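You operate a simulated robot arm through the tools that you are given. There is no shell and no other tool. Be economical: measure what you need, move in short steps, check, and stop when the job is done.

The job below is to be done with a simulated robot arm. You get a single attempt, and the scene is never put back.

JOB
Press the Dalia sticker on the lunch box lid, close the box and shut both clips.

Only the result counts: the job must be done as asked and must still hold three seconds after the hand-in. Knocking over, shifting, dropping, spilling or breaking anything else fails it. Lids that push on must go on centred and level and be pressed home; caps that screw on are set level and turned clockwise until they are tight.

ROBOT AND FRAMES
A 7-joint arm with a two-finger parallel gripper, fixed in place. Base frame: the origin is at the foot of the arm, x ahead of it, y to its left, z up; the work surface is at about z = 940. Units: mm, rad, N and s.
With the tool pointing down near the work surface it reaches from about 220 to 680 mm from the base axis. Its first joint turns from -1.152 to 1.152 rad. Payload 2.4 kg.
Tool frame: the origin (TCP) lies between the finger pads and is the grasp point; the fingertips stand 30 mm ahead of it; z points along the fingers, y is the line along which they close. The gripper opens to 94 mm. The fingers are 28 mm wide and 10 mm thick; the gripper's body (50 by 96 mm) begins 55 mm behind the TCP.
Orientation is that of the tool frame in the base frame, as a unit quaternion [w, x, y, z]. With the fingers straight down and closing along the base's y, the tool's x points along the base's -x, its y along +y and its z along -z.

CONTROLS
- The arm moves only by the tool send_rows. Its argument "commands" is a list that holds one entry, the list of rows, each a list of 7 numbers: the shift along the tool's x, y, z in mm, then the turn, a rotation vector about the tool's x, y, z in rad, then the finger opening in mm, from 0 to 94. In form: [[[x, y, z, wx, wy, wz, fingers], ...]]. A call has 1 to 10 rows; each row is the pose to reach, as a shift and turn from the pose commanded when the call began, along the tool's axes at that moment. A row lasts 0.2 s, in which the tool goes at most 50 mm and 0.15 rad; a call with a longer step from one row to the next is refused whole, and so is a gripper value outside its range. Where a pose cannot be reached the arm comes as near as it can. A force on the tool above 40 N (or 10 N above the force at the start of the call, whichever is more), or a blocked arm, ends the call early, and 0.2 s more pass. Each finger travels about 153 mm/s and halts on what it meets, pressing with about 38 N; the grip force reading is that of the motor and also rises with nothing between the fingers. The clock runs only during rows and for 0.2 s after the last one: add rows that repeat a pose to give the fingers time. The reply holds the time, the measured pose of the TCP, the force on the tool along the base axes, the opening and the grip force, in the units named above and with some noise, with the torque about the TCP (base axes, N m) and any sound that the robot's microphone picked up, and new pictures: "pictures" is both (left out), scene, wrist or none.
- Cameras (640 x 400 px; columns grow to the right, rows downward): "scene" is fixed at [54.2, 489.1, 1446.1]; the picture's right is [-0.57, -0.82, 0.00], its down [-0.45, 0.32, -0.83] and it looks along [0.68, -0.48, -0.55] (base axes); focal length 214 px, centre (320, 200). "wrist" rides on the gripper at [76, 14, -102] in the tool frame; the picture's right is [-0.18, 0.98, 0.00], its down [-0.75, -0.14, -0.64] and it looks along [-0.63, -0.12, 0.77] (tool axes); focal length 243 px, centre (320, 200). There is no depth. A picture from a camera that has moved, and an enlarged one, comes with that camera's place and axes in the base frame and with its lens.
- enlarge(camera, box): a new picture of the part [left, top, right, bottom] of that camera's present view, enlarged. The clock stands still meanwhile.
- hand_in(): hands the job in; it is judged then, once.

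Go step by step. Nothing tells you positions but the pictures and the camera data: compare them with the known pose of the tool, close in by small moves and look again before you grip or let go. The budget is 120 turns and 200 pictures, counting those below and the enlarged ones. Unless the task says otherwise, let go and move clear before handing in, and close with one line.

The tools are called after ">>>" as name(argument=value, ...) on one line, values as JSON. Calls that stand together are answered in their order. send_rows: Moves the arm, as the interface text tells. Its arguments: {"type":"object","properties":{"commands":{"type":"array","items":{"type":"array","items":{"type":"array","items":{"type":"number"}}}},"pictures":{"type":"string","enum":["both","scene","wrist","none"]}},"required":["commands"]} The other tools are called the same way: enlarge (camera, box) takes an enlarged picture of a part of a camera's view; hand_in () hands the job in.

At the start:

```text
time_s: 0.0
tcp_pos: [252.7, 256.2, 1332.2]
orientation: [0.001, 0.001, 1.0, 0.0]
contact_force: [-0.2, -0.1, -0.2]
ft_torque: [0.02, 0.02, 0.01]
grip_width: 94.2
finger_force: 0.1
```

scene: 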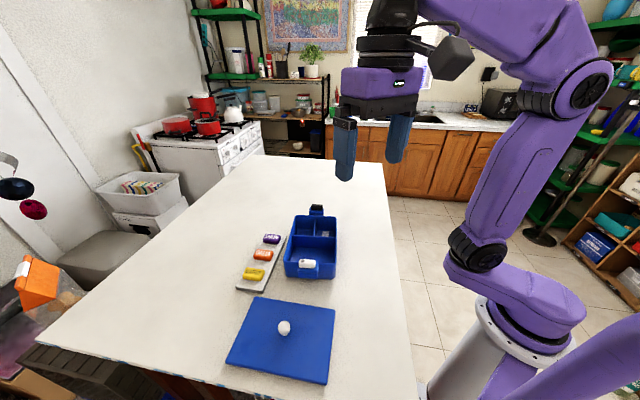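
wrist: 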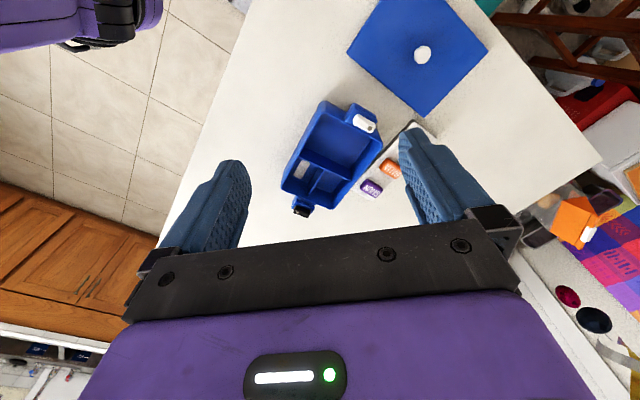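

I see a blue box with compartments, a lid with a white knob, and three stickers on a tray. I'll enlarge the views to read them.

>>> enlarge(camera="scene", box=[220, 190, 360, 300])

>>> enlarge(camera="scene", box=[200, 280, 360, 400])

>>> enlarge(camera="wrist", box=[270, 80, 430, 220])

```text
3.64 times, centred on (290, 245) of scene
camera zoom: at [54.2, 489.1, 1446.1], right [-0.57, -0.82, 0.0], down [-0.45, 0.32, -0.83], along [0.68, -0.48, -0.55], focal length 780 px, centre (429, 36)
```

zoom: 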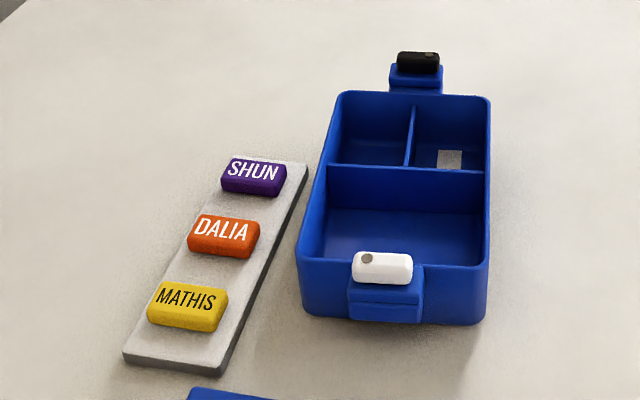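

```text
3.33 times, centred on (280, 340) of scene
camera zoom: at [54.2, 489.1, 1446.1], right [-0.57, -0.82, 0.0], down [-0.45, 0.32, -0.83], along [0.68, -0.48, -0.55], focal length 715 px, centre (453, -267)
```

zoom: 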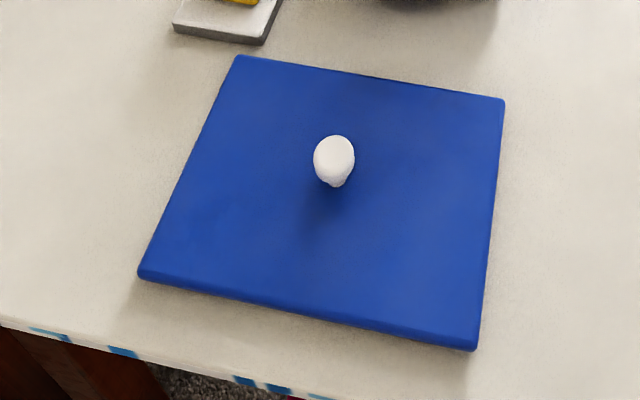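

```text
2.86 times, centred on (350, 150) of wrist
camera zoom: at [176.5, 270.7, 1435.7], right [0.18, 0.98, 0.0], down [0.75, -0.14, 0.64], along [0.63, -0.12, -0.77], focal length 693 px, centre (234, 343)
```

zoom: 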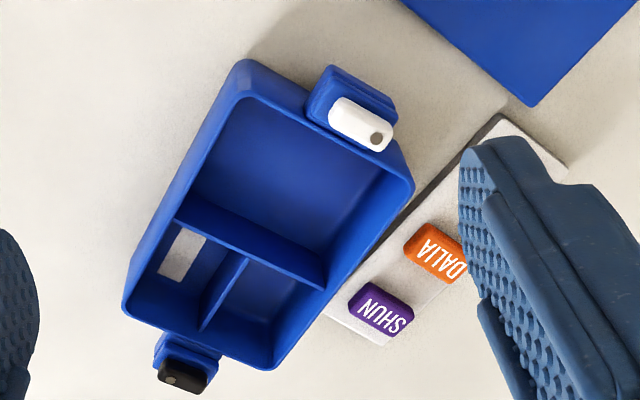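

The Dalia sticker is orange, in the middle of the strip at about (508, 375). The lid centre is at about (282, 420), with its long axis at 45°. The box centre is at about (455, 230), with its axis at about -38°. I'll move in for a closer look at the clips and the box.

>>> send_rows(commands=[[[-30, 6, 22, 0, 0, 0, 94], [-60, 12, 44, 0, 0, 0, 94], [-90, 18, 66, 0, 0, 0, 94], [-120, 24, 88, 0, 0, 0, 94], [-150, 30, 100, 0, 0, 0, 94], [-175, 36, 110, 0, 0, 0, 94]]], pictures="both")

```text
time_s: 1.4
tcp_pos: [428.7, 290.4, 1220.7]
orientation: [-0.001, 0.0, 1.0, 0.001]
contact_force: [-0.3, 0.7, 0.6]
ft_torque: [0.0, 0.0, 0.0]
grip_width: 93.9
finger_force: 0.1
camera wrist: at [351.6, 305.8, 1325.0], right [0.18, 0.98, 0.0], down [0.75, -0.14, 0.64], along [0.63, -0.12, -0.77], focal length 243 px, centre (320, 200)
```

scene: 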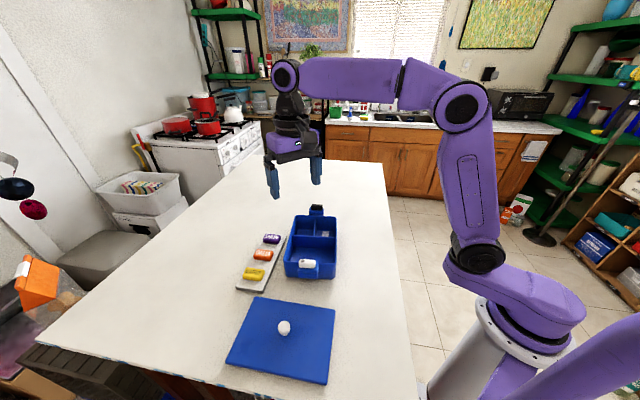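
wrist: 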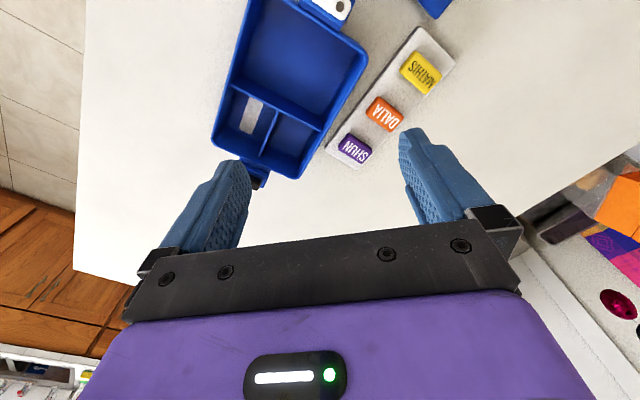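

Measurements from both cameras agree, with Dalia near (503, 376). I'll back off a little so the clips come into view.

>>> send_rows(commands=[[[45, 45, 0, 0, 0, 0, 94], [75, 90, 0, 0, 0, 0, 94], [75, 90, 0, 0, 0, 0, 94]]], pictures="wrist")

>>> enlarge(camera="wrist", box=[130, 0, 350, 200])

>>> enlarge(camera="scene", box=[275, 195, 345, 285])

```text
refused: row 1 steps farther than a row can; nothing moved
```

```text
2.00 times, centred on (240, 100) of wrist
camera zoom: at [351.6, 305.8, 1325.0], right [0.18, 0.98, 0.0], down [0.75, -0.14, 0.64], along [0.63, -0.12, -0.77], focal length 485 px, centre (480, 400)
```

zoom: 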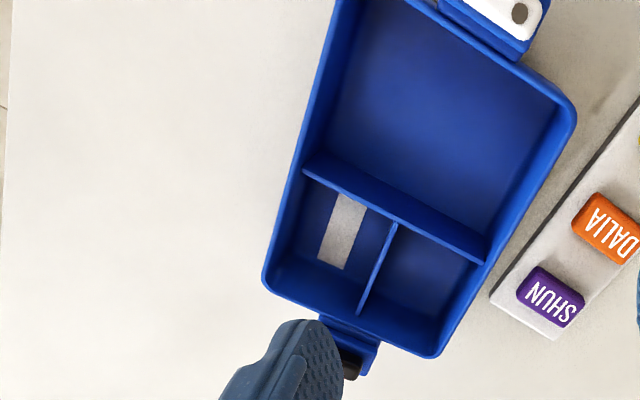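

```text
4.44 times, centred on (310, 240) of scene
camera zoom: at [54.2, 489.1, 1446.1], right [-0.57, -0.82, 0.0], down [-0.45, 0.32, -0.83], along [0.68, -0.48, -0.55], focal length 953 px, centre (364, 22)
```

zoom: 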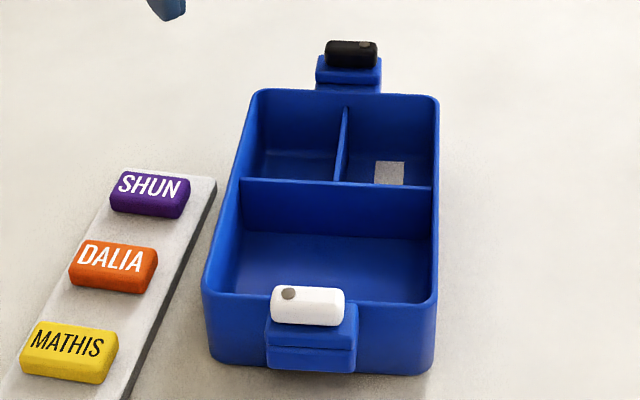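

The clips look like swing bars pivoting on the dots at their ends. I'll go above the Dalia sticker with the tool yawed 45° to look closely.

>>> send_rows(commands=[[[-15, 17, 22, 0, 0, -0.14, 60], [-30, 34, 44, 0, 0, -0.28, 60], [-45, 51, 66, 0, 0, -0.42, 60], [-60, 68, 88, 0, 0, -0.56, 60], [-75, 85, 110, 0, 0, -0.7, 60], [-75, 85, 120, 0, 0, -0.785, 60], [-75, 85, 120, 0, 0, -0.785, 60]]], pictures="both")

>>> enlarge(camera="scene", box=[215, 190, 345, 300])

```text
time_s: 3.0
tcp_pos: [503.0, 375.8, 1100.3]
orientation: [0.0, -0.384, 0.924, 0.0]
contact_force: [-0.1, 0.4, 0.3]
ft_torque: [0.01, 0.02, 0.01]
grip_width: 59.8
finger_force: 0.0
camera wrist: at [438.4, 333.5, 1205.1], right [-0.57, 0.82, 0.0], down [0.63, 0.43, 0.64], along [0.53, 0.36, -0.77], focal length 243 px, centre (320, 200)
```

scene: 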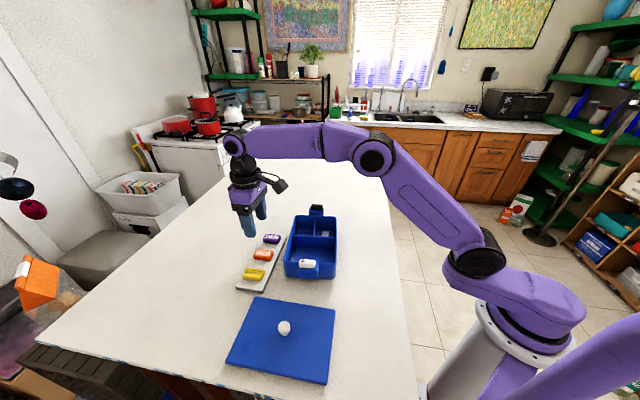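
wrist: 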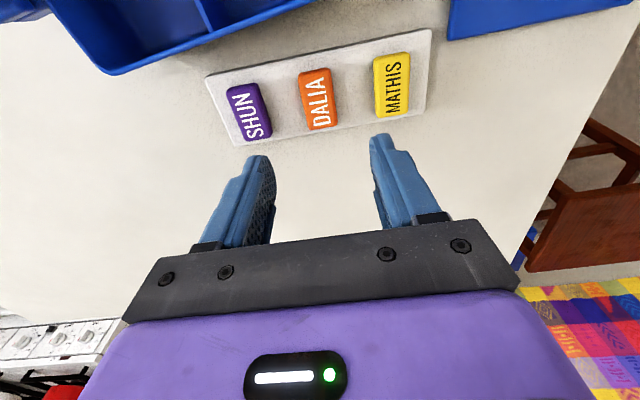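

```text
3.64 times, centred on (280, 245) of scene
camera zoom: at [54.2, 489.1, 1446.1], right [-0.57, -0.82, 0.0], down [-0.45, 0.32, -0.83], along [0.68, -0.48, -0.55], focal length 780 px, centre (466, 36)
```

zoom: 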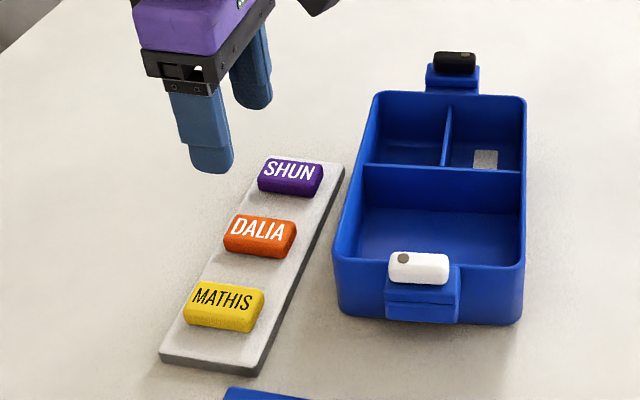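

>>> enlarge(camera="wrist", box=[190, 20, 450, 180])

```text
2.46 times, centred on (320, 100) of wrist
camera zoom: at [438.4, 333.5, 1205.1], right [-0.57, 0.82, 0.0], down [0.63, 0.43, 0.64], along [0.53, 0.36, -0.77], focal length 597 px, centre (320, 446)
```

zoom: 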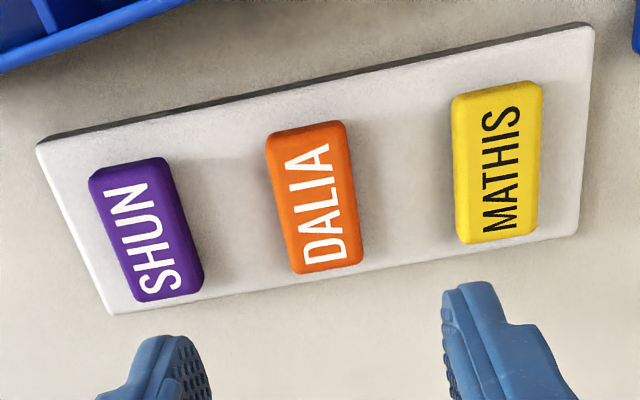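

Dalia's top centre is at about (502, 375.5), 50 x 27 mm, and the tool is already aligned with it. I'll descend to just above it and check.

>>> send_rows(commands=[[[0, 0, 30, 0, 0, 0, 60], [0, 0, 60, 0, 0, 0, 60], [0, 0, 90, 0, 0, 0, 60], [0, 0, 105, 0, 0, 0, 60], [0, 0, 105, 0, 0, 0, 60]]], pictures="both")

>>> enlarge(camera="scene", box=[220, 220, 310, 300])

```text
time_s: 4.2
tcp_pos: [502.0, 377.6, 997.1]
orientation: [0.0, -0.382, 0.924, 0.0]
contact_force: [-0.8, -0.6, -0.7]
ft_torque: [-0.01, 0.04, 0.03]
grip_width: 60.0
finger_force: 0.1
camera wrist: at [438.3, 333.3, 1101.0], right [-0.56, 0.83, 0.0], down [0.63, 0.43, 0.64], along [0.53, 0.36, -0.77], focal length 243 px, centre (320, 200)
```

scene: 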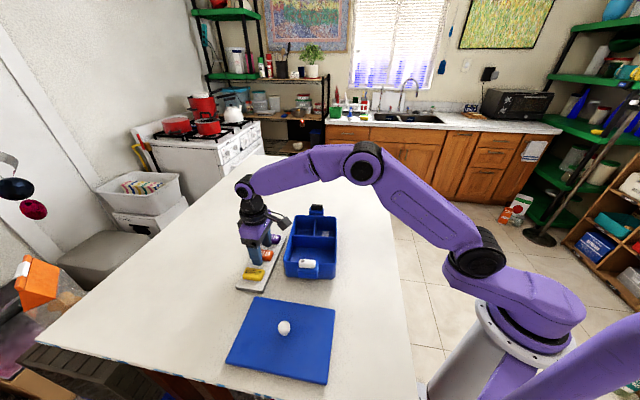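
wrist: 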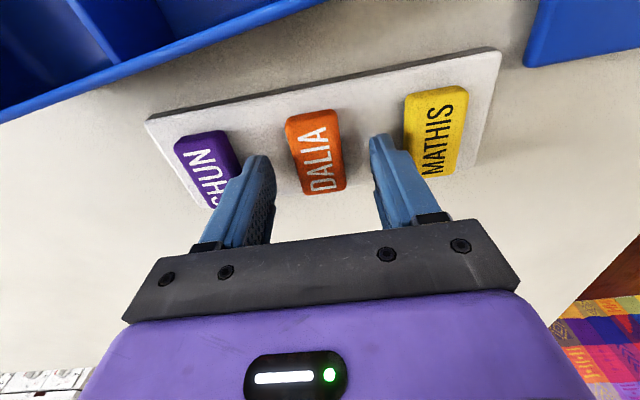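

```text
5.00 times, centred on (265, 260) of scene
camera zoom: at [54.2, 489.1, 1446.1], right [-0.57, -0.82, 0.0], down [-0.45, 0.32, -0.83], along [0.68, -0.48, -0.55], focal length 1072 px, centre (595, -100)
```

zoom: 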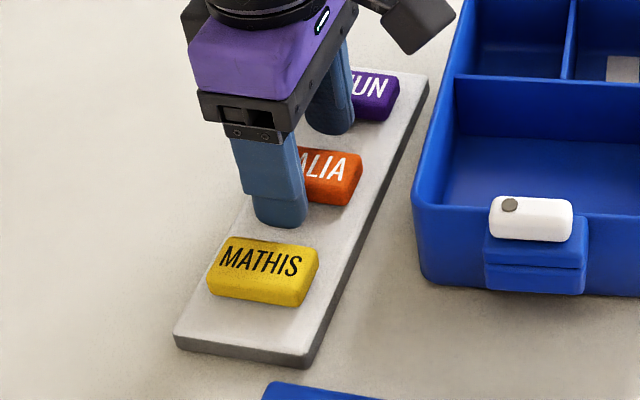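

The fingers straddle Dalia, about 2.5 mm off centre. I'll correct that, descend 14 mm and check.

>>> send_rows(commands=[[[0, -2.5, 0, 0, 0, 0, 60], [0, -2.5, 7, 0, 0, 0, 60], [0, -2.5, 14, 0, 0, 0, 60], [0, -2.5, 14, 0, 0, 0, 60]]], pictures="wrist")

>>> enlarge(camera="scene", box=[220, 220, 310, 300])

```text
time_s: 5.2
tcp_pos: [505.4, 375.0, 987.3]
orientation: [0.002, -0.383, 0.924, 0.001]
contact_force: [-7.3, -8.0, 27.8]
ft_torque: [-0.23, 0.5, 0.02]
grip_width: 60.1
finger_force: 0.1
camera wrist: at [439.9, 331.2, 1089.3], right [-0.56, 0.83, 0.0], down [0.63, 0.43, 0.64], along [0.53, 0.36, -0.76], focal length 243 px, centre (320, 200)
```

wrist: 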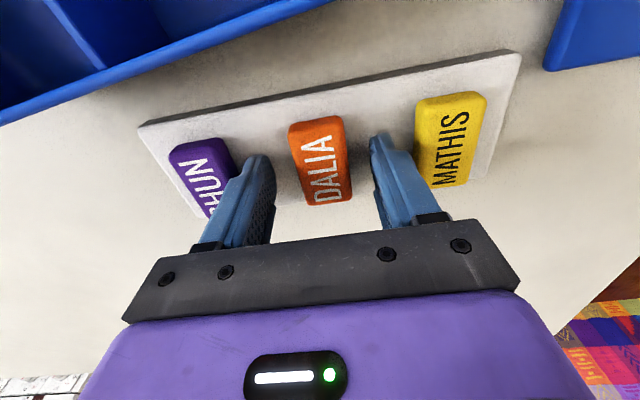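

```text
5.00 times, centred on (265, 260) of scene
camera zoom: at [53.5, 488.5, 1446.3], right [-0.57, -0.82, 0.0], down [-0.45, 0.32, -0.83], along [0.68, -0.48, -0.55], focal length 1072 px, centre (595, -100)
```

zoom: 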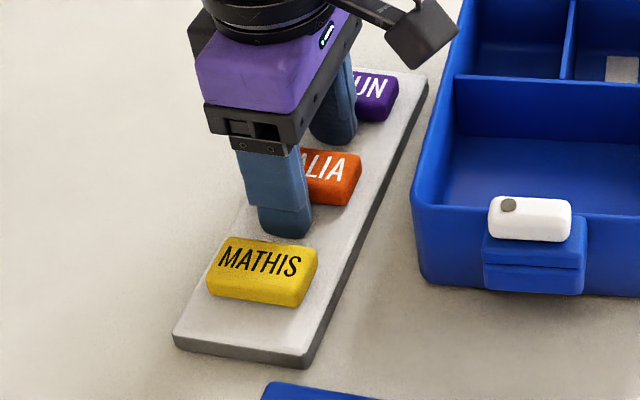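

The tips touched the tray at a tip height of about 956 mm. I'll rise 6.5 mm, then close on the sticker.

>>> send_rows(commands=[[[0, 0, -6.5, 0, 0, 0, 60], [0, 0, -6.5, 0, 0, 0, 60]]], pictures="none")

>>> send_rows(commands=[[[0, 0, 0, 0, 0, 0, 40], [0, 0, 0, 0, 0, 0, 20], [0, 0, 0, 0, 0, 0, 15], [0, 0, 0, 0, 0, 0, 15]]], pictures="wrist")

```text
time_s: 5.8
tcp_pos: [505.4, 374.7, 989.6]
orientation: [0.001, -0.382, 0.924, 0.0]
contact_force: [0.0, -0.6, -0.4]
ft_torque: [0.01, 0.02, 0.01]
grip_width: 59.8
finger_force: 0.0
```

```text
time_s: 6.8
tcp_pos: [504.5, 375.8, 990.2]
orientation: [-0.001, -0.383, 0.924, 0.0]
contact_force: [0.0, 0.8, -0.2]
ft_torque: [-0.01, 0.01, -0.01]
grip_width: 27.0
finger_force: 37.7
camera wrist: at [440.3, 331.4, 1093.7], right [-0.56, 0.83, 0.0], down [0.63, 0.43, 0.64], along [0.53, 0.36, -0.77], focal length 243 px, centre (320, 200)
```

wrist: 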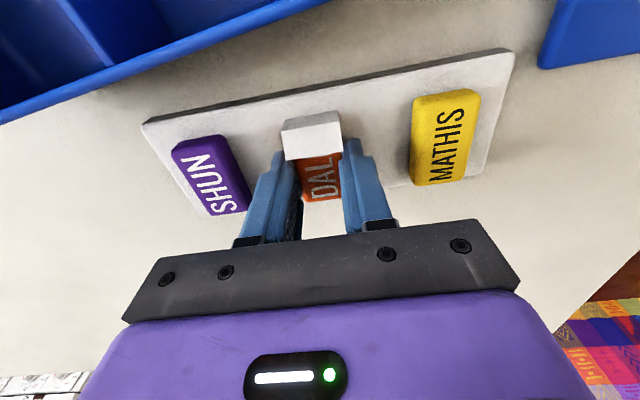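

>>> enlarge(camera="wrist", box=[240, 90, 400, 230])

>>> enlarge(camera="scene", box=[220, 220, 310, 300])

```text
2.86 times, centred on (320, 160) of wrist
camera zoom: at [440.3, 331.4, 1093.7], right [-0.56, 0.83, 0.0], down [0.63, 0.43, 0.64], along [0.53, 0.36, -0.77], focal length 693 px, centre (320, 314)
```

zoom: 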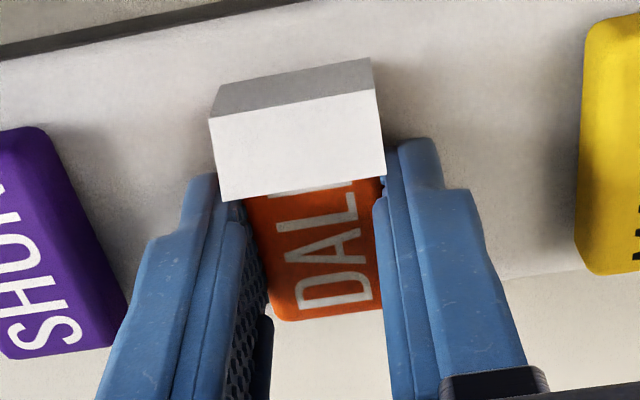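

```text
5.00 times, centred on (265, 260) of scene
camera zoom: at [54.2, 489.1, 1446.1], right [-0.57, -0.82, 0.0], down [-0.45, 0.32, -0.83], along [0.68, -0.48, -0.55], focal length 1072 px, centre (595, -100)
```

zoom: 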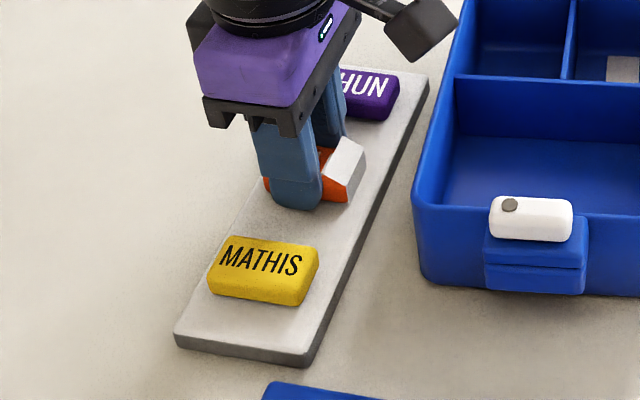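

Gripping it made a white flap, apparently the backing liner, pop up at one end. I'll lift gently and look.

>>> send_rows(commands=[[[0, 0, -10, 0, 0, 0, 15], [0, 0, -25, 0, 0, 0, 15], [0, 0, -50, 0, 0, 0, 15], [0, 0, -80, 0, 0, 0, 15]]], pictures="wrist")

>>> enlarge(camera="wrist", box=[240, 90, 400, 230])

>>> enlarge(camera="scene", box=[220, 200, 310, 300])

```text
time_s: 7.8
tcp_pos: [505.6, 373.5, 1071.0]
orientation: [0.001, -0.383, 0.924, 0.0]
contact_force: [0.2, 0.2, 0.2]
ft_torque: [-0.01, -0.03, -0.04]
grip_width: 27.2
finger_force: 38.1
camera wrist: at [440.8, 331.6, 1173.3], right [-0.56, 0.83, 0.0], down [0.63, 0.43, 0.64], along [0.53, 0.36, -0.77], focal length 243 px, centre (320, 200)
```

wrist: 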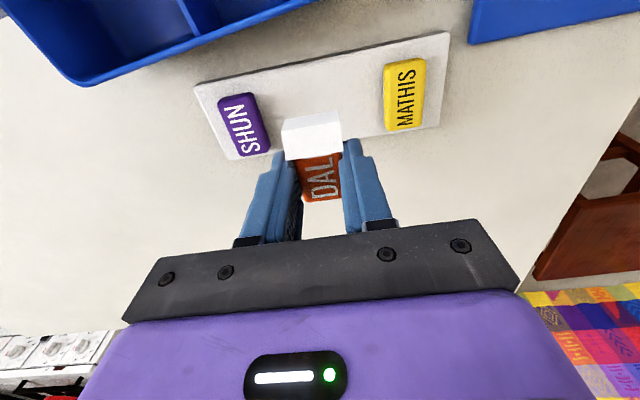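

```text
2.86 times, centred on (320, 160) of wrist
camera zoom: at [440.8, 331.6, 1173.3], right [-0.56, 0.83, 0.0], down [0.63, 0.43, 0.64], along [0.53, 0.36, -0.77], focal length 693 px, centre (320, 314)
```

zoom: 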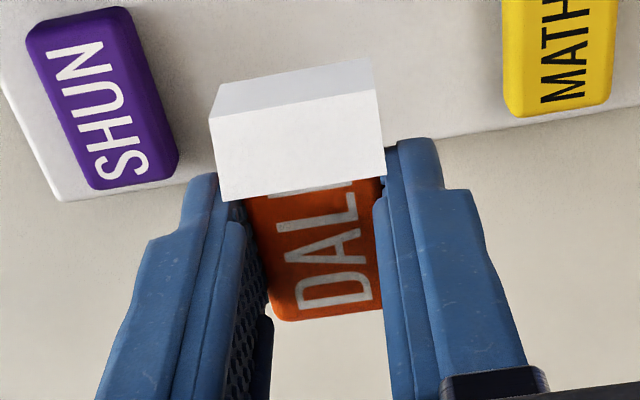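

```text
4.00 times, centred on (265, 250) of scene
camera zoom: at [54.2, 489.1, 1446.1], right [-0.57, -0.82, 0.0], down [-0.45, 0.32, -0.83], along [0.68, -0.48, -0.55], focal length 858 px, centre (540, 0)
```

zoom: 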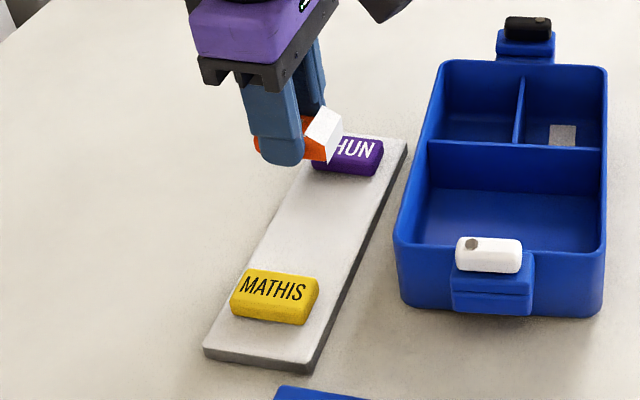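

The sticker is held, and one end has curled up to show its white underside. It will probably need pressing flat after placing. I'll carry it above the lid spot beside the knob, at about (331, 413), and look.

>>> send_rows(commands=[[[10, 20, -15, 0, 0, 0, 15], [30, 48, -15, 0, 0, 0, 15], [50, 80, -15, 0, 0, 0, 15], [70, 112, -15, 0, 0, 0, 15], [90, 142, -15, 0, 0, 0, 15], [95, 151, 0, 0, 0, 0, 15], [95, 151, 0, 0, 0, 0, 15]]], pictures="both")

>>> enlarge(camera="scene", box=[200, 240, 360, 400])

```text
time_s: 9.4
tcp_pos: [330.7, 415.2, 1068.9]
orientation: [0.0, -0.383, 0.924, 0.001]
contact_force: [-0.5, -0.2, -0.7]
ft_torque: [0.01, -0.02, 0.0]
grip_width: 27.0
finger_force: 37.4
camera wrist: at [266.2, 371.9, 1173.1], right [-0.56, 0.83, 0.0], down [0.63, 0.43, 0.64], along [0.53, 0.36, -0.77], focal length 243 px, centre (320, 200)
```

scene: 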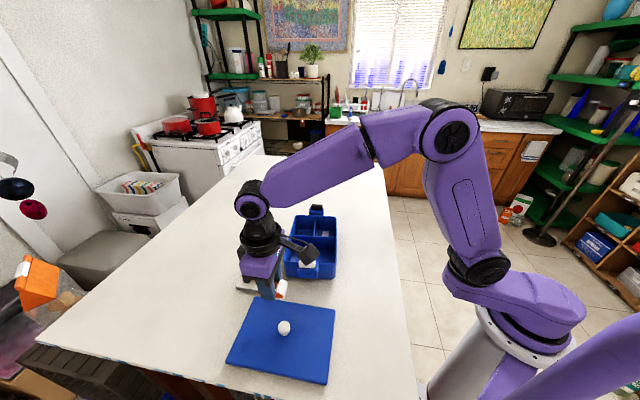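
wrist: 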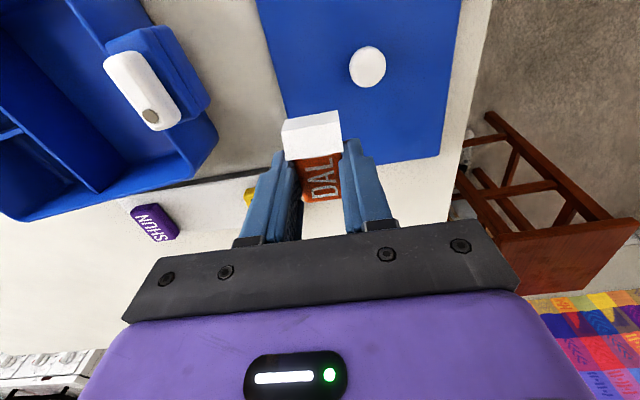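

```text
2.50 times, centred on (280, 320) of scene
camera zoom: at [54.2, 489.1, 1446.1], right [-0.57, -0.82, 0.0], down [-0.45, 0.32, -0.83], along [0.68, -0.48, -0.55], focal length 536 px, centre (420, -100)
```

zoom: 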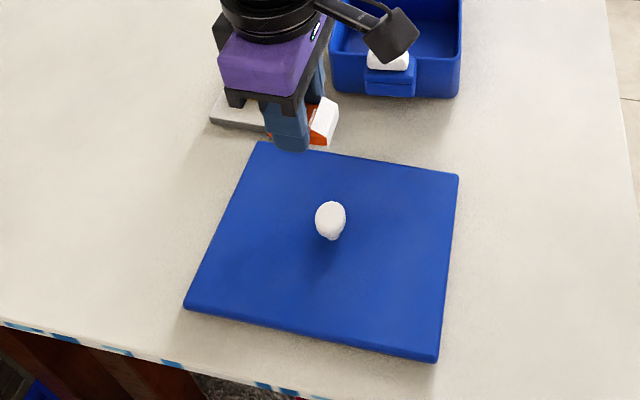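

The tool is over the target on the lid. I'll descend to about 8 mm above it.

>>> send_rows(commands=[[[0, 0, 30, 0, 0, 0, 15], [0, 0, 60, 0, 0, 0, 15], [0, 0, 74, 0, 0, 0, 15], [0, 0, 74, 0, 0, 0, 15]]], pictures="wrist")

>>> enlarge(camera="scene", box=[220, 250, 340, 350])

```text
time_s: 10.4
tcp_pos: [329.7, 414.8, 994.4]
orientation: [0.0, -0.383, 0.924, 0.0]
contact_force: [-0.6, 0.0, -0.4]
ft_torque: [0.01, -0.03, 0.01]
grip_width: 27.1
finger_force: 37.9
camera wrist: at [266.4, 371.4, 1098.3], right [-0.56, 0.83, 0.0], down [0.63, 0.43, 0.64], along [0.53, 0.36, -0.77], focal length 243 px, centre (320, 200)
```

wrist: 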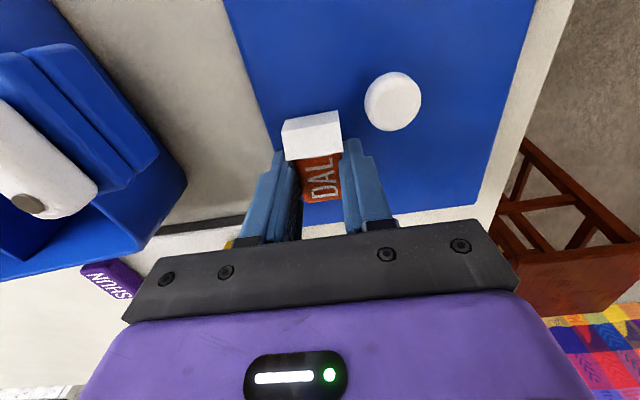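

```text
4.00 times, centred on (280, 300) of scene
camera zoom: at [54.2, 489.1, 1446.1], right [-0.57, -0.82, 0.0], down [-0.45, 0.32, -0.83], along [0.68, -0.48, -0.55], focal length 858 px, centre (480, -200)
```

zoom: 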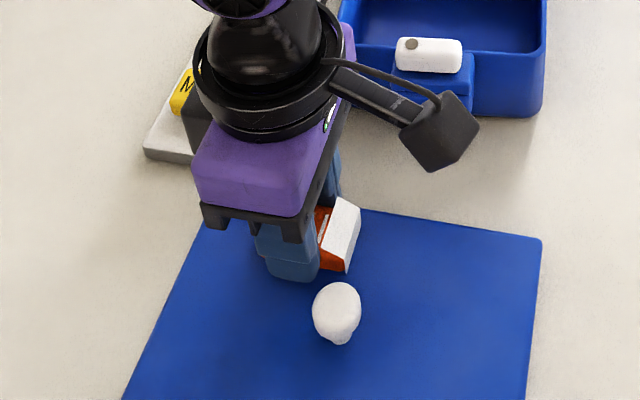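

Next I'll descend slowly into contact and press.

>>> send_rows(commands=[[[0, 0, 4, 0, 0, 0, 15], [0, 0, 8, 0, 0, 0, 15], [0, 0, 10, 0, 0, 0, 15], [0, 0, 12, 0, 0, 0, 15], [0, 0, 14, 0, 0, 0, 15], [0, 0, 16, 0, 0, 0, 15], [0, 0, 16, 0, 0, 0, 15]]], pictures="wrist")

```text
time_s: 11.3
tcp_pos: [331.8, 415.9, 989.9]
orientation: [0.004, -0.383, 0.924, 0.002]
contact_force: [-1.4, -2.0, 8.5]
ft_torque: [-0.17, 0.13, 0.01]
grip_width: 27.1
finger_force: 38.0
stopped in row 4: the force on the tool passed its limit (the readings are from after the stop); the commanded pose is now the measured one
camera wrist: at [267.0, 372.2, 1092.3], right [-0.56, 0.83, 0.0], down [0.63, 0.43, 0.65], along [0.53, 0.37, -0.76], focal length 243 px, centre (320, 200)
```

wrist: 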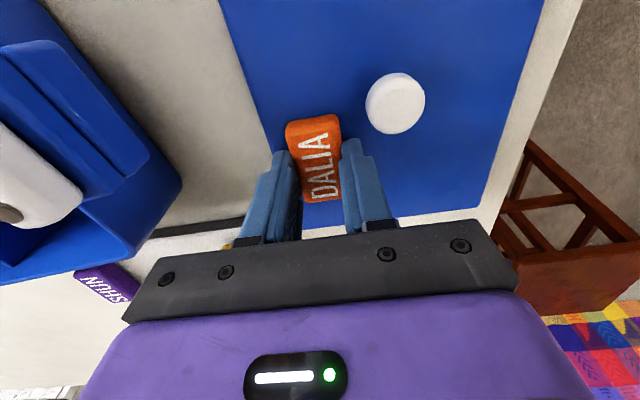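

The sticker flattened onto the lid. I'll press once more, release, and lift clear.

>>> send_rows(commands=[[[0, 0, 1.5, 0, 0, 0, 15], [0, 0, 3, 0, 0, 0, 15], [0, 0, 3, 0, 0, 0, 15], [0, 0, 3, 0, 0, 0, 15]]], pictures="none")

>>> send_rows(commands=[[[0, 0, 0, 0, 0, 0, 30], [0, 0, 0, 0, 0, 0, 42], [0, 0, 0, 0, 0, 0, 42]]], pictures="none")

>>> send_rows(commands=[[[0, 0, -10, 0, 0, 0, 42], [0, 0, -30, 0, 0, 0, 42], [0, 0, -60, 0, 0, 0, 42], [0, 0, -90, 0, 0, 0, 42]]], pictures="both")

```text
time_s: 11.9
tcp_pos: [331.6, 416.3, 989.5]
orientation: [0.006, -0.383, 0.924, 0.003]
contact_force: [-1.5, -2.4, 9.9]
ft_torque: [-0.2, 0.13, -0.01]
grip_width: 27.2
finger_force: 37.8
stopped in row 3: the force on the tool passed its limit (the readings are from after the stop); the commanded pose is now the measured one
```

```text
time_s: 12.8
tcp_pos: [332.0, 414.6, 988.3]
orientation: [0.004, -0.382, 0.924, 0.003]
contact_force: [0.3, 0.2, -0.6]
ft_torque: [-0.01, 0.0, 0.01]
grip_width: 42.1
finger_force: 0.0
```

```text
time_s: 13.8
tcp_pos: [330.8, 416.7, 1078.9]
orientation: [0.005, -0.383, 0.924, 0.003]
contact_force: [-0.4, 0.1, 0.7]
ft_torque: [-0.02, 0.02, -0.02]
grip_width: 42.0
finger_force: 0.1
camera wrist: at [266.6, 371.8, 1181.4], right [-0.56, 0.83, 0.0], down [0.63, 0.43, 0.65], along [0.53, 0.37, -0.76], focal length 243 px, centre (320, 200)
```

scene: 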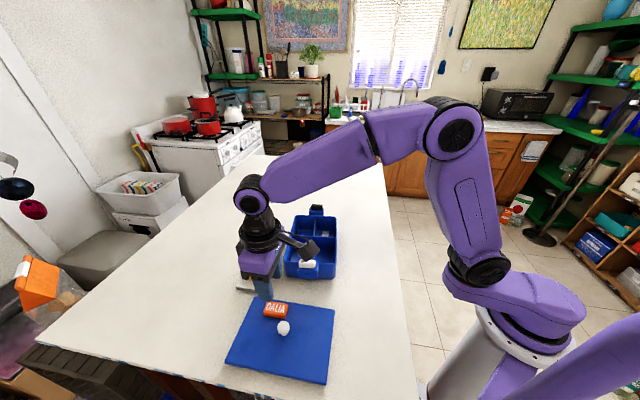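
wrist: 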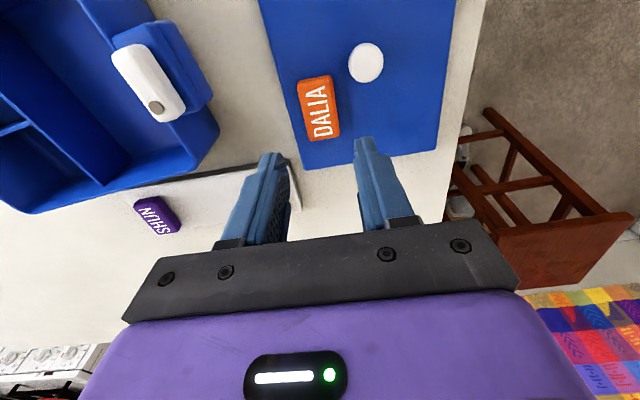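

The sticker is on flat. Next I'll look at the knob's shape and the box clips.

>>> enlarge(camera="scene", box=[250, 290, 330, 350])

>>> enlarge(camera="wrist", box=[80, 0, 280, 160])

>>> enlarge(camera="wrist", box=[240, 0, 480, 180])

```text
6.67 times, centred on (290, 320) of scene
camera zoom: at [54.2, 489.1, 1446.1], right [-0.57, -0.82, 0.0], down [-0.45, 0.32, -0.83], along [0.68, -0.48, -0.55], focal length 1430 px, centre (520, -600)
```

zoom: 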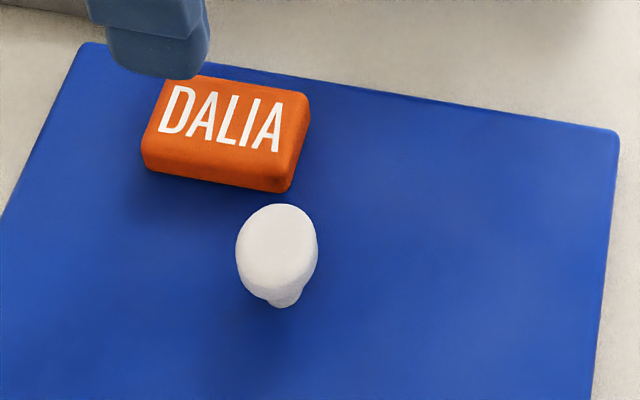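

```text
2.50 times, centred on (180, 80) of wrist
camera zoom: at [266.6, 371.8, 1181.4], right [-0.56, 0.83, 0.0], down [0.63, 0.43, 0.65], along [0.53, 0.37, -0.76], focal length 606 px, centre (670, 500)
```

zoom: 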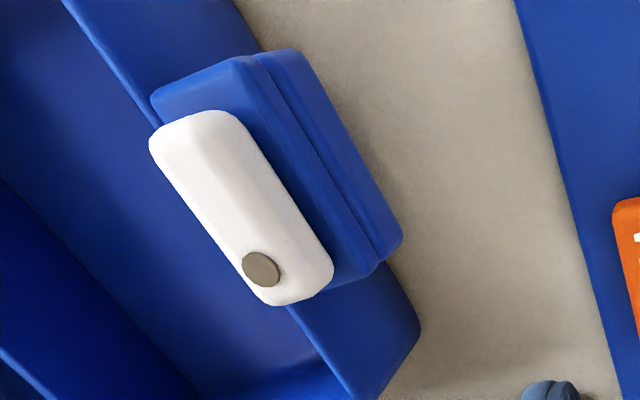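

```text
2.22 times, centred on (360, 90) of wrist
camera zoom: at [266.6, 371.8, 1181.4], right [-0.56, 0.83, 0.0], down [0.63, 0.43, 0.65], along [0.53, 0.37, -0.76], focal length 539 px, centre (231, 444)
```

zoom: 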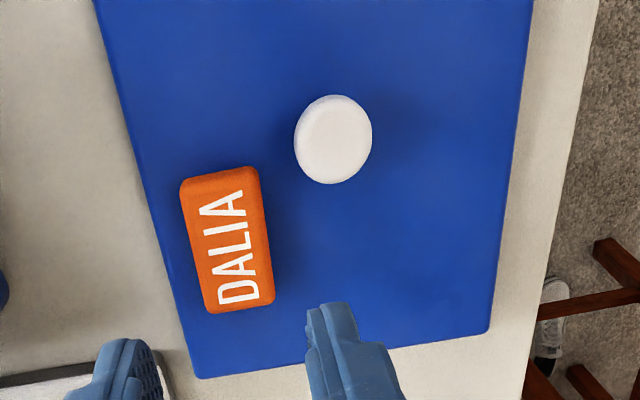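

The knob is a mushroom shape with a head about 26 mm across. Before gripping it I'll take an overhead view of the box to pin down its geometry.

>>> send_rows(commands=[[[14, -22, -16, 0.001, 0.001, 0.1, 60], [28, -45, -32, 0.002, 0.002, 0.2, 90], [42, -68, -48, 0.003, 0.004, 0.31, 94], [56, -91, -64, 0.004, 0.005, 0.42, 94], [70, -114, -80, 0.005, 0.006, 0.53, 94], [84, -137, -96, 0.005, 0.008, 0.64, 94], [98, -160, -112, 0.006, 0.009, 0.74, 94], [108, -176.5, -121, 0.006, 0.01, 0.785, 94], [108, -176.5, -121, 0.006, 0.01, 0.785, 94]]], pictures="both")

>>> enlarge(camera="wrist", box=[180, 0, 460, 200])

>>> enlarge(camera="scene", box=[275, 195, 345, 285])

```text
time_s: 15.8
tcp_pos: [379.3, 212.7, 1197.6]
orientation: [0.0, 0.0, 1.0, 0.0]
contact_force: [0.1, -0.5, -0.2]
ft_torque: [0.02, -0.02, -0.01]
grip_width: 93.7
finger_force: 0.0
camera wrist: at [302.9, 228.2, 1301.3], right [0.19, 0.98, 0.0], down [0.75, -0.14, 0.64], along [0.63, -0.12, -0.77], focal length 243 px, centre (320, 200)
```

scene: 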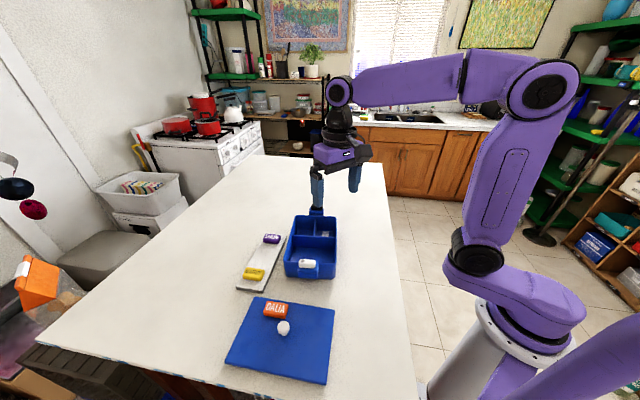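
wrist: 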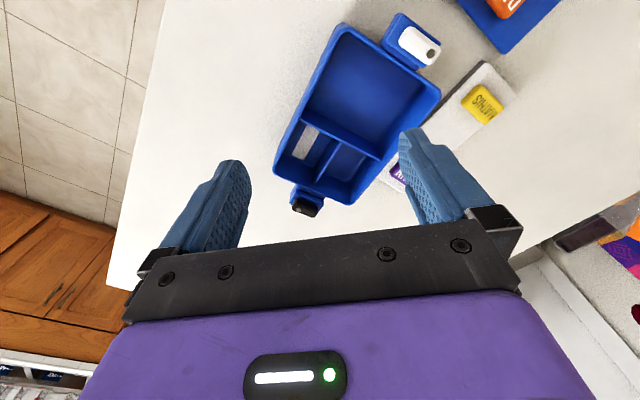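

```text
2.00 times, centred on (320, 100) of wrist
camera zoom: at [302.9, 228.2, 1301.3], right [0.19, 0.98, 0.0], down [0.75, -0.14, 0.64], along [0.63, -0.12, -0.77], focal length 485 px, centre (320, 400)
```

zoom: 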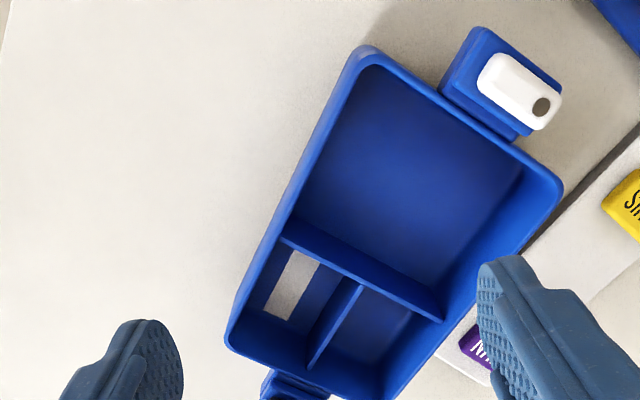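

```text
4.44 times, centred on (310, 240) of scene
camera zoom: at [54.2, 489.1, 1446.1], right [-0.57, -0.82, 0.0], down [-0.45, 0.32, -0.83], along [0.68, -0.48, -0.55], focal length 953 px, centre (364, 22)
```

zoom: 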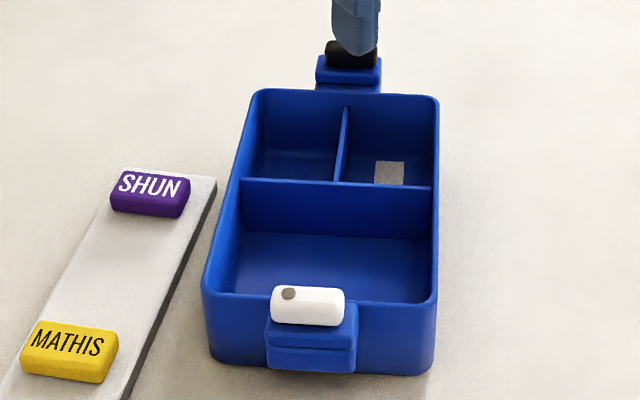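

The box rim is at z of about 1007, its centre at about (449, 236) and its long axis at about -39°. The clip tops are at about 1035-1040. The knob top is at about (278.5, 420.5, 990). I'll go above the knob with yaw -20° so the fingers stay clear of the sticker.

>>> send_rows(commands=[[[14, 30, 0, 0, 0, 0.05, 60], [29, 60, 10, 0, 0, 0.1, 50], [43, 90, 25, 0, 0, 0.16, 50], [58, 120, 40, 0, 0, 0.22, 50], [72, 150, 60, 0, 0, 0.28, 50], [86, 178, 80, 0, 0, 0.349, 50], [101, 208, 100, 0, 0, 0.349, 50], [101, 208, 100, 0, 0, 0.349, 50]]], pictures="wrist")

>>> enlarge(camera="scene", box=[220, 260, 340, 390])

```text
time_s: 17.6
tcp_pos: [279.1, 420.9, 1097.7]
orientation: [0.0, 0.174, 0.985, 0.0]
contact_force: [-0.1, -0.4, 0.0]
ft_torque: [0.0, 0.0, 0.03]
grip_width: 50.2
finger_force: 0.1
camera wrist: at [211.7, 461.3, 1201.7], right [0.51, 0.86, 0.0], down [0.66, -0.39, 0.64], along [0.55, -0.33, -0.77], focal length 243 px, centre (320, 200)
```

wrist: 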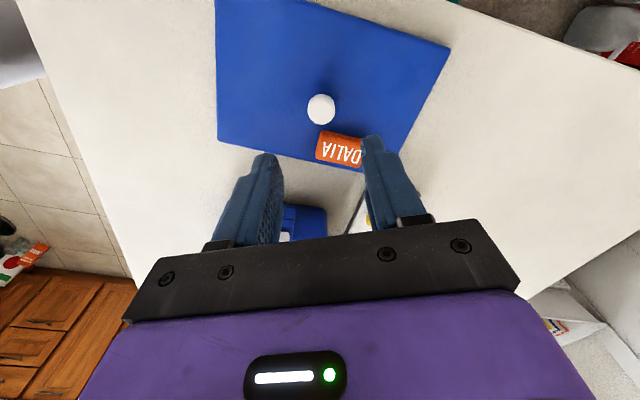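

```text
3.08 times, centred on (280, 325) of scene
camera zoom: at [54.2, 489.1, 1446.1], right [-0.57, -0.82, 0.0], down [-0.45, 0.32, -0.83], along [0.68, -0.48, -0.55], focal length 660 px, centre (443, -185)
```

zoom: 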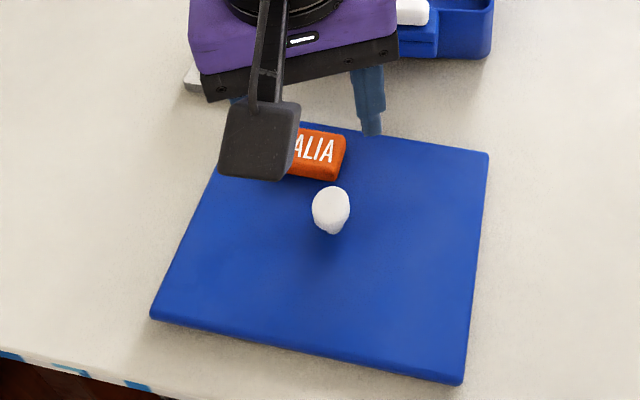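

The alignment is good to within about 2 mm. I'll descend to just above the head and check.

>>> send_rows(commands=[[[2, 0, 30, 0, 0, 0, 50], [2, 0, 60, 0, 0, 0, 50], [2, 0, 72, 0, 0, 0, 50], [2, 0, 72, 0, 0, 0, 50]]], pictures="wrist")

>>> enlarge(camera="scene", box=[220, 260, 340, 390])

```text
time_s: 18.6
tcp_pos: [276.7, 423.4, 1025.6]
orientation: [-0.001, 0.174, 0.985, -0.001]
contact_force: [0.4, 0.4, -0.3]
ft_torque: [-0.03, 0.0, 0.0]
grip_width: 50.0
finger_force: 0.1
camera wrist: at [209.4, 462.3, 1129.0], right [0.51, 0.86, 0.0], down [0.66, -0.39, 0.64], along [0.55, -0.33, -0.77], focal length 243 px, centre (320, 200)
```

wrist: 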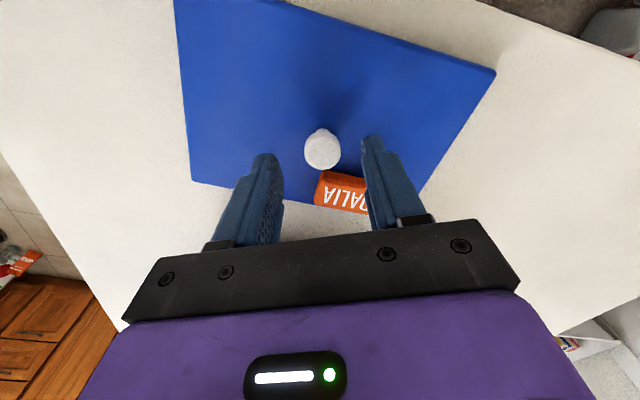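

```text
3.08 times, centred on (280, 325) of scene
camera zoom: at [54.2, 489.1, 1446.1], right [-0.57, -0.82, 0.0], down [-0.45, 0.32, -0.83], along [0.68, -0.48, -0.55], focal length 660 px, centre (443, -185)
```

zoom: 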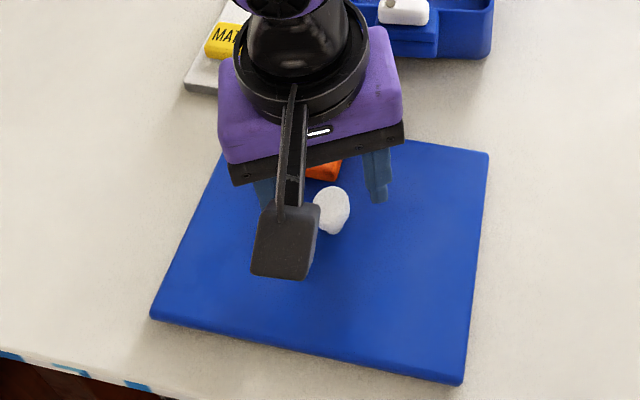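

Knob is between the fingers. I'll lower 27 mm and grip.

>>> send_rows(commands=[[[0, 1, 14, 0, 0, 0, 50], [0, 1, 27, 0, 0, 0, 50], [0, 1, 27, 0, 0, 0, 50]]], pictures="none")

>>> send_rows(commands=[[[0, 0, 0, 0, 0, 0, 30], [0, 0, 0, 0, 0, 0, 15], [0, 0, 0, 0, 0, 0, 10], [0, 0, 0, 0, 0, 0, 10]]], pictures="wrist")

>>> enlarge(camera="scene", box=[220, 260, 340, 390])

```text
time_s: 19.4
tcp_pos: [276.2, 421.9, 998.1]
orientation: [-0.001, 0.174, 0.985, 0.0]
contact_force: [0.3, 0.2, 0.2]
ft_torque: [0.0, 0.02, 0.01]
grip_width: 50.1
finger_force: 0.0
```

```text
time_s: 20.4
tcp_pos: [276.2, 423.0, 999.0]
orientation: [-0.001, 0.173, 0.985, 0.0]
contact_force: [0.1, 0.2, -0.3]
ft_torque: [0.01, 0.01, -0.01]
grip_width: 23.3
finger_force: 38.0
camera wrist: at [209.8, 462.9, 1102.5], right [0.51, 0.86, 0.0], down [0.66, -0.39, 0.64], along [0.55, -0.33, -0.77], focal length 243 px, centre (320, 200)
```

wrist: 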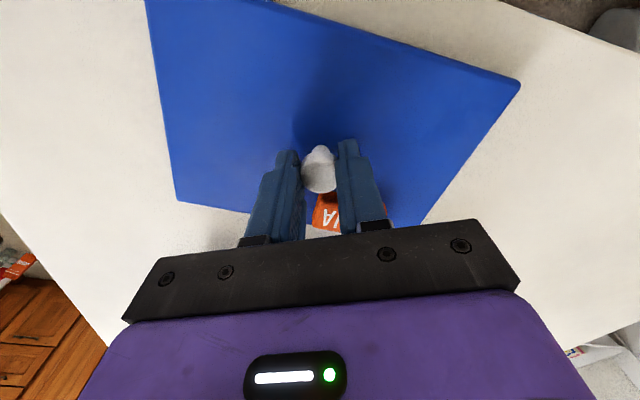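

```text
3.08 times, centred on (280, 325) of scene
camera zoom: at [54.2, 489.1, 1446.1], right [-0.57, -0.82, 0.0], down [-0.45, 0.32, -0.83], along [0.68, -0.48, -0.55], focal length 660 px, centre (443, -185)
```

zoom: 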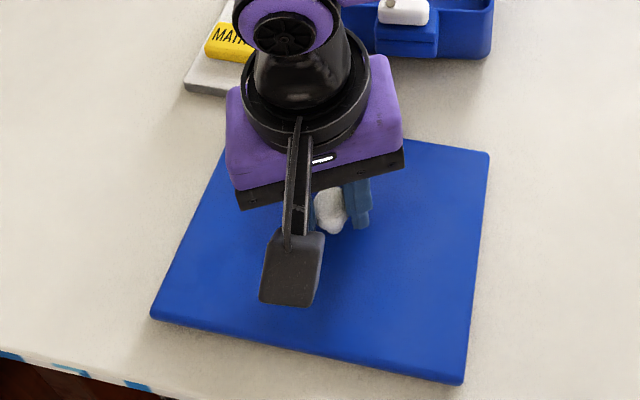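

The knob is gripped at 23 mm. I'll lift gently and check that the lid hangs level.

>>> send_rows(commands=[[[0, 0, -5, 0, 0, 0, 10], [0, 0, -20, 0, 0, 0, 10], [0, 0, -45, 0, 0, 0, 10], [0, 0, -75, 0, 0, 0, 10], [0, 0, -110, 0, 0, 0, 10], [0, 0, -140, 0, 0, 0, 10], [0, 0, -140, 0, 0, 0, 10]]], pictures="both")

>>> enlarge(camera="scene", box=[200, 200, 380, 380])

```text
time_s: 21.9
tcp_pos: [276.9, 423.8, 1140.4]
orientation: [0.0, 0.173, 0.985, 0.0]
contact_force: [0.7, -1.1, -2.0]
ft_torque: [-0.03, 0.01, 0.01]
grip_width: 23.0
finger_force: 38.0
camera wrist: at [209.8, 463.4, 1243.7], right [0.51, 0.86, 0.0], down [0.66, -0.39, 0.64], along [0.55, -0.33, -0.77], focal length 243 px, centre (320, 200)
```

scene: 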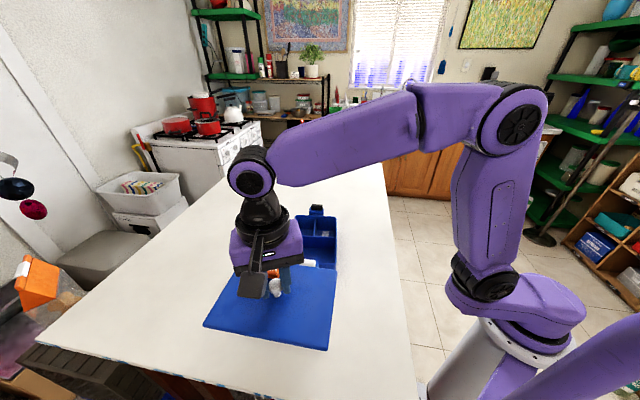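
wrist: 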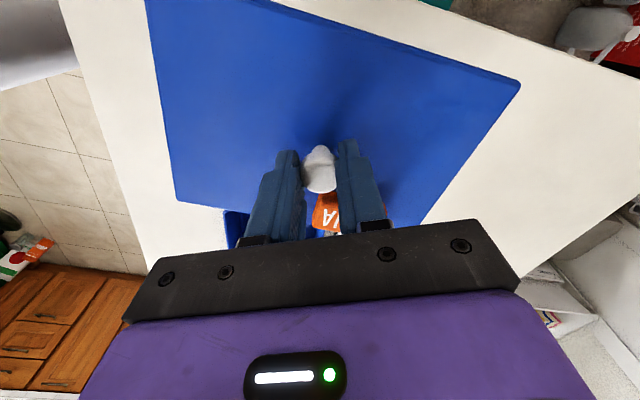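

```text
2.22 times, centred on (290, 290) of scene
camera zoom: at [54.2, 489.1, 1446.1], right [-0.57, -0.82, 0.0], down [-0.45, 0.32, -0.83], along [0.68, -0.48, -0.55], focal length 477 px, centre (387, 0)
```

zoom: 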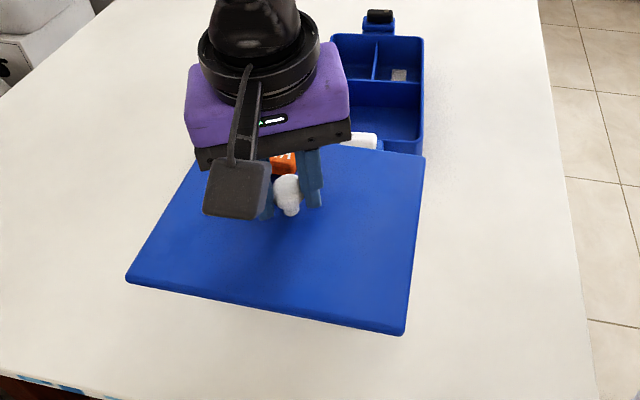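

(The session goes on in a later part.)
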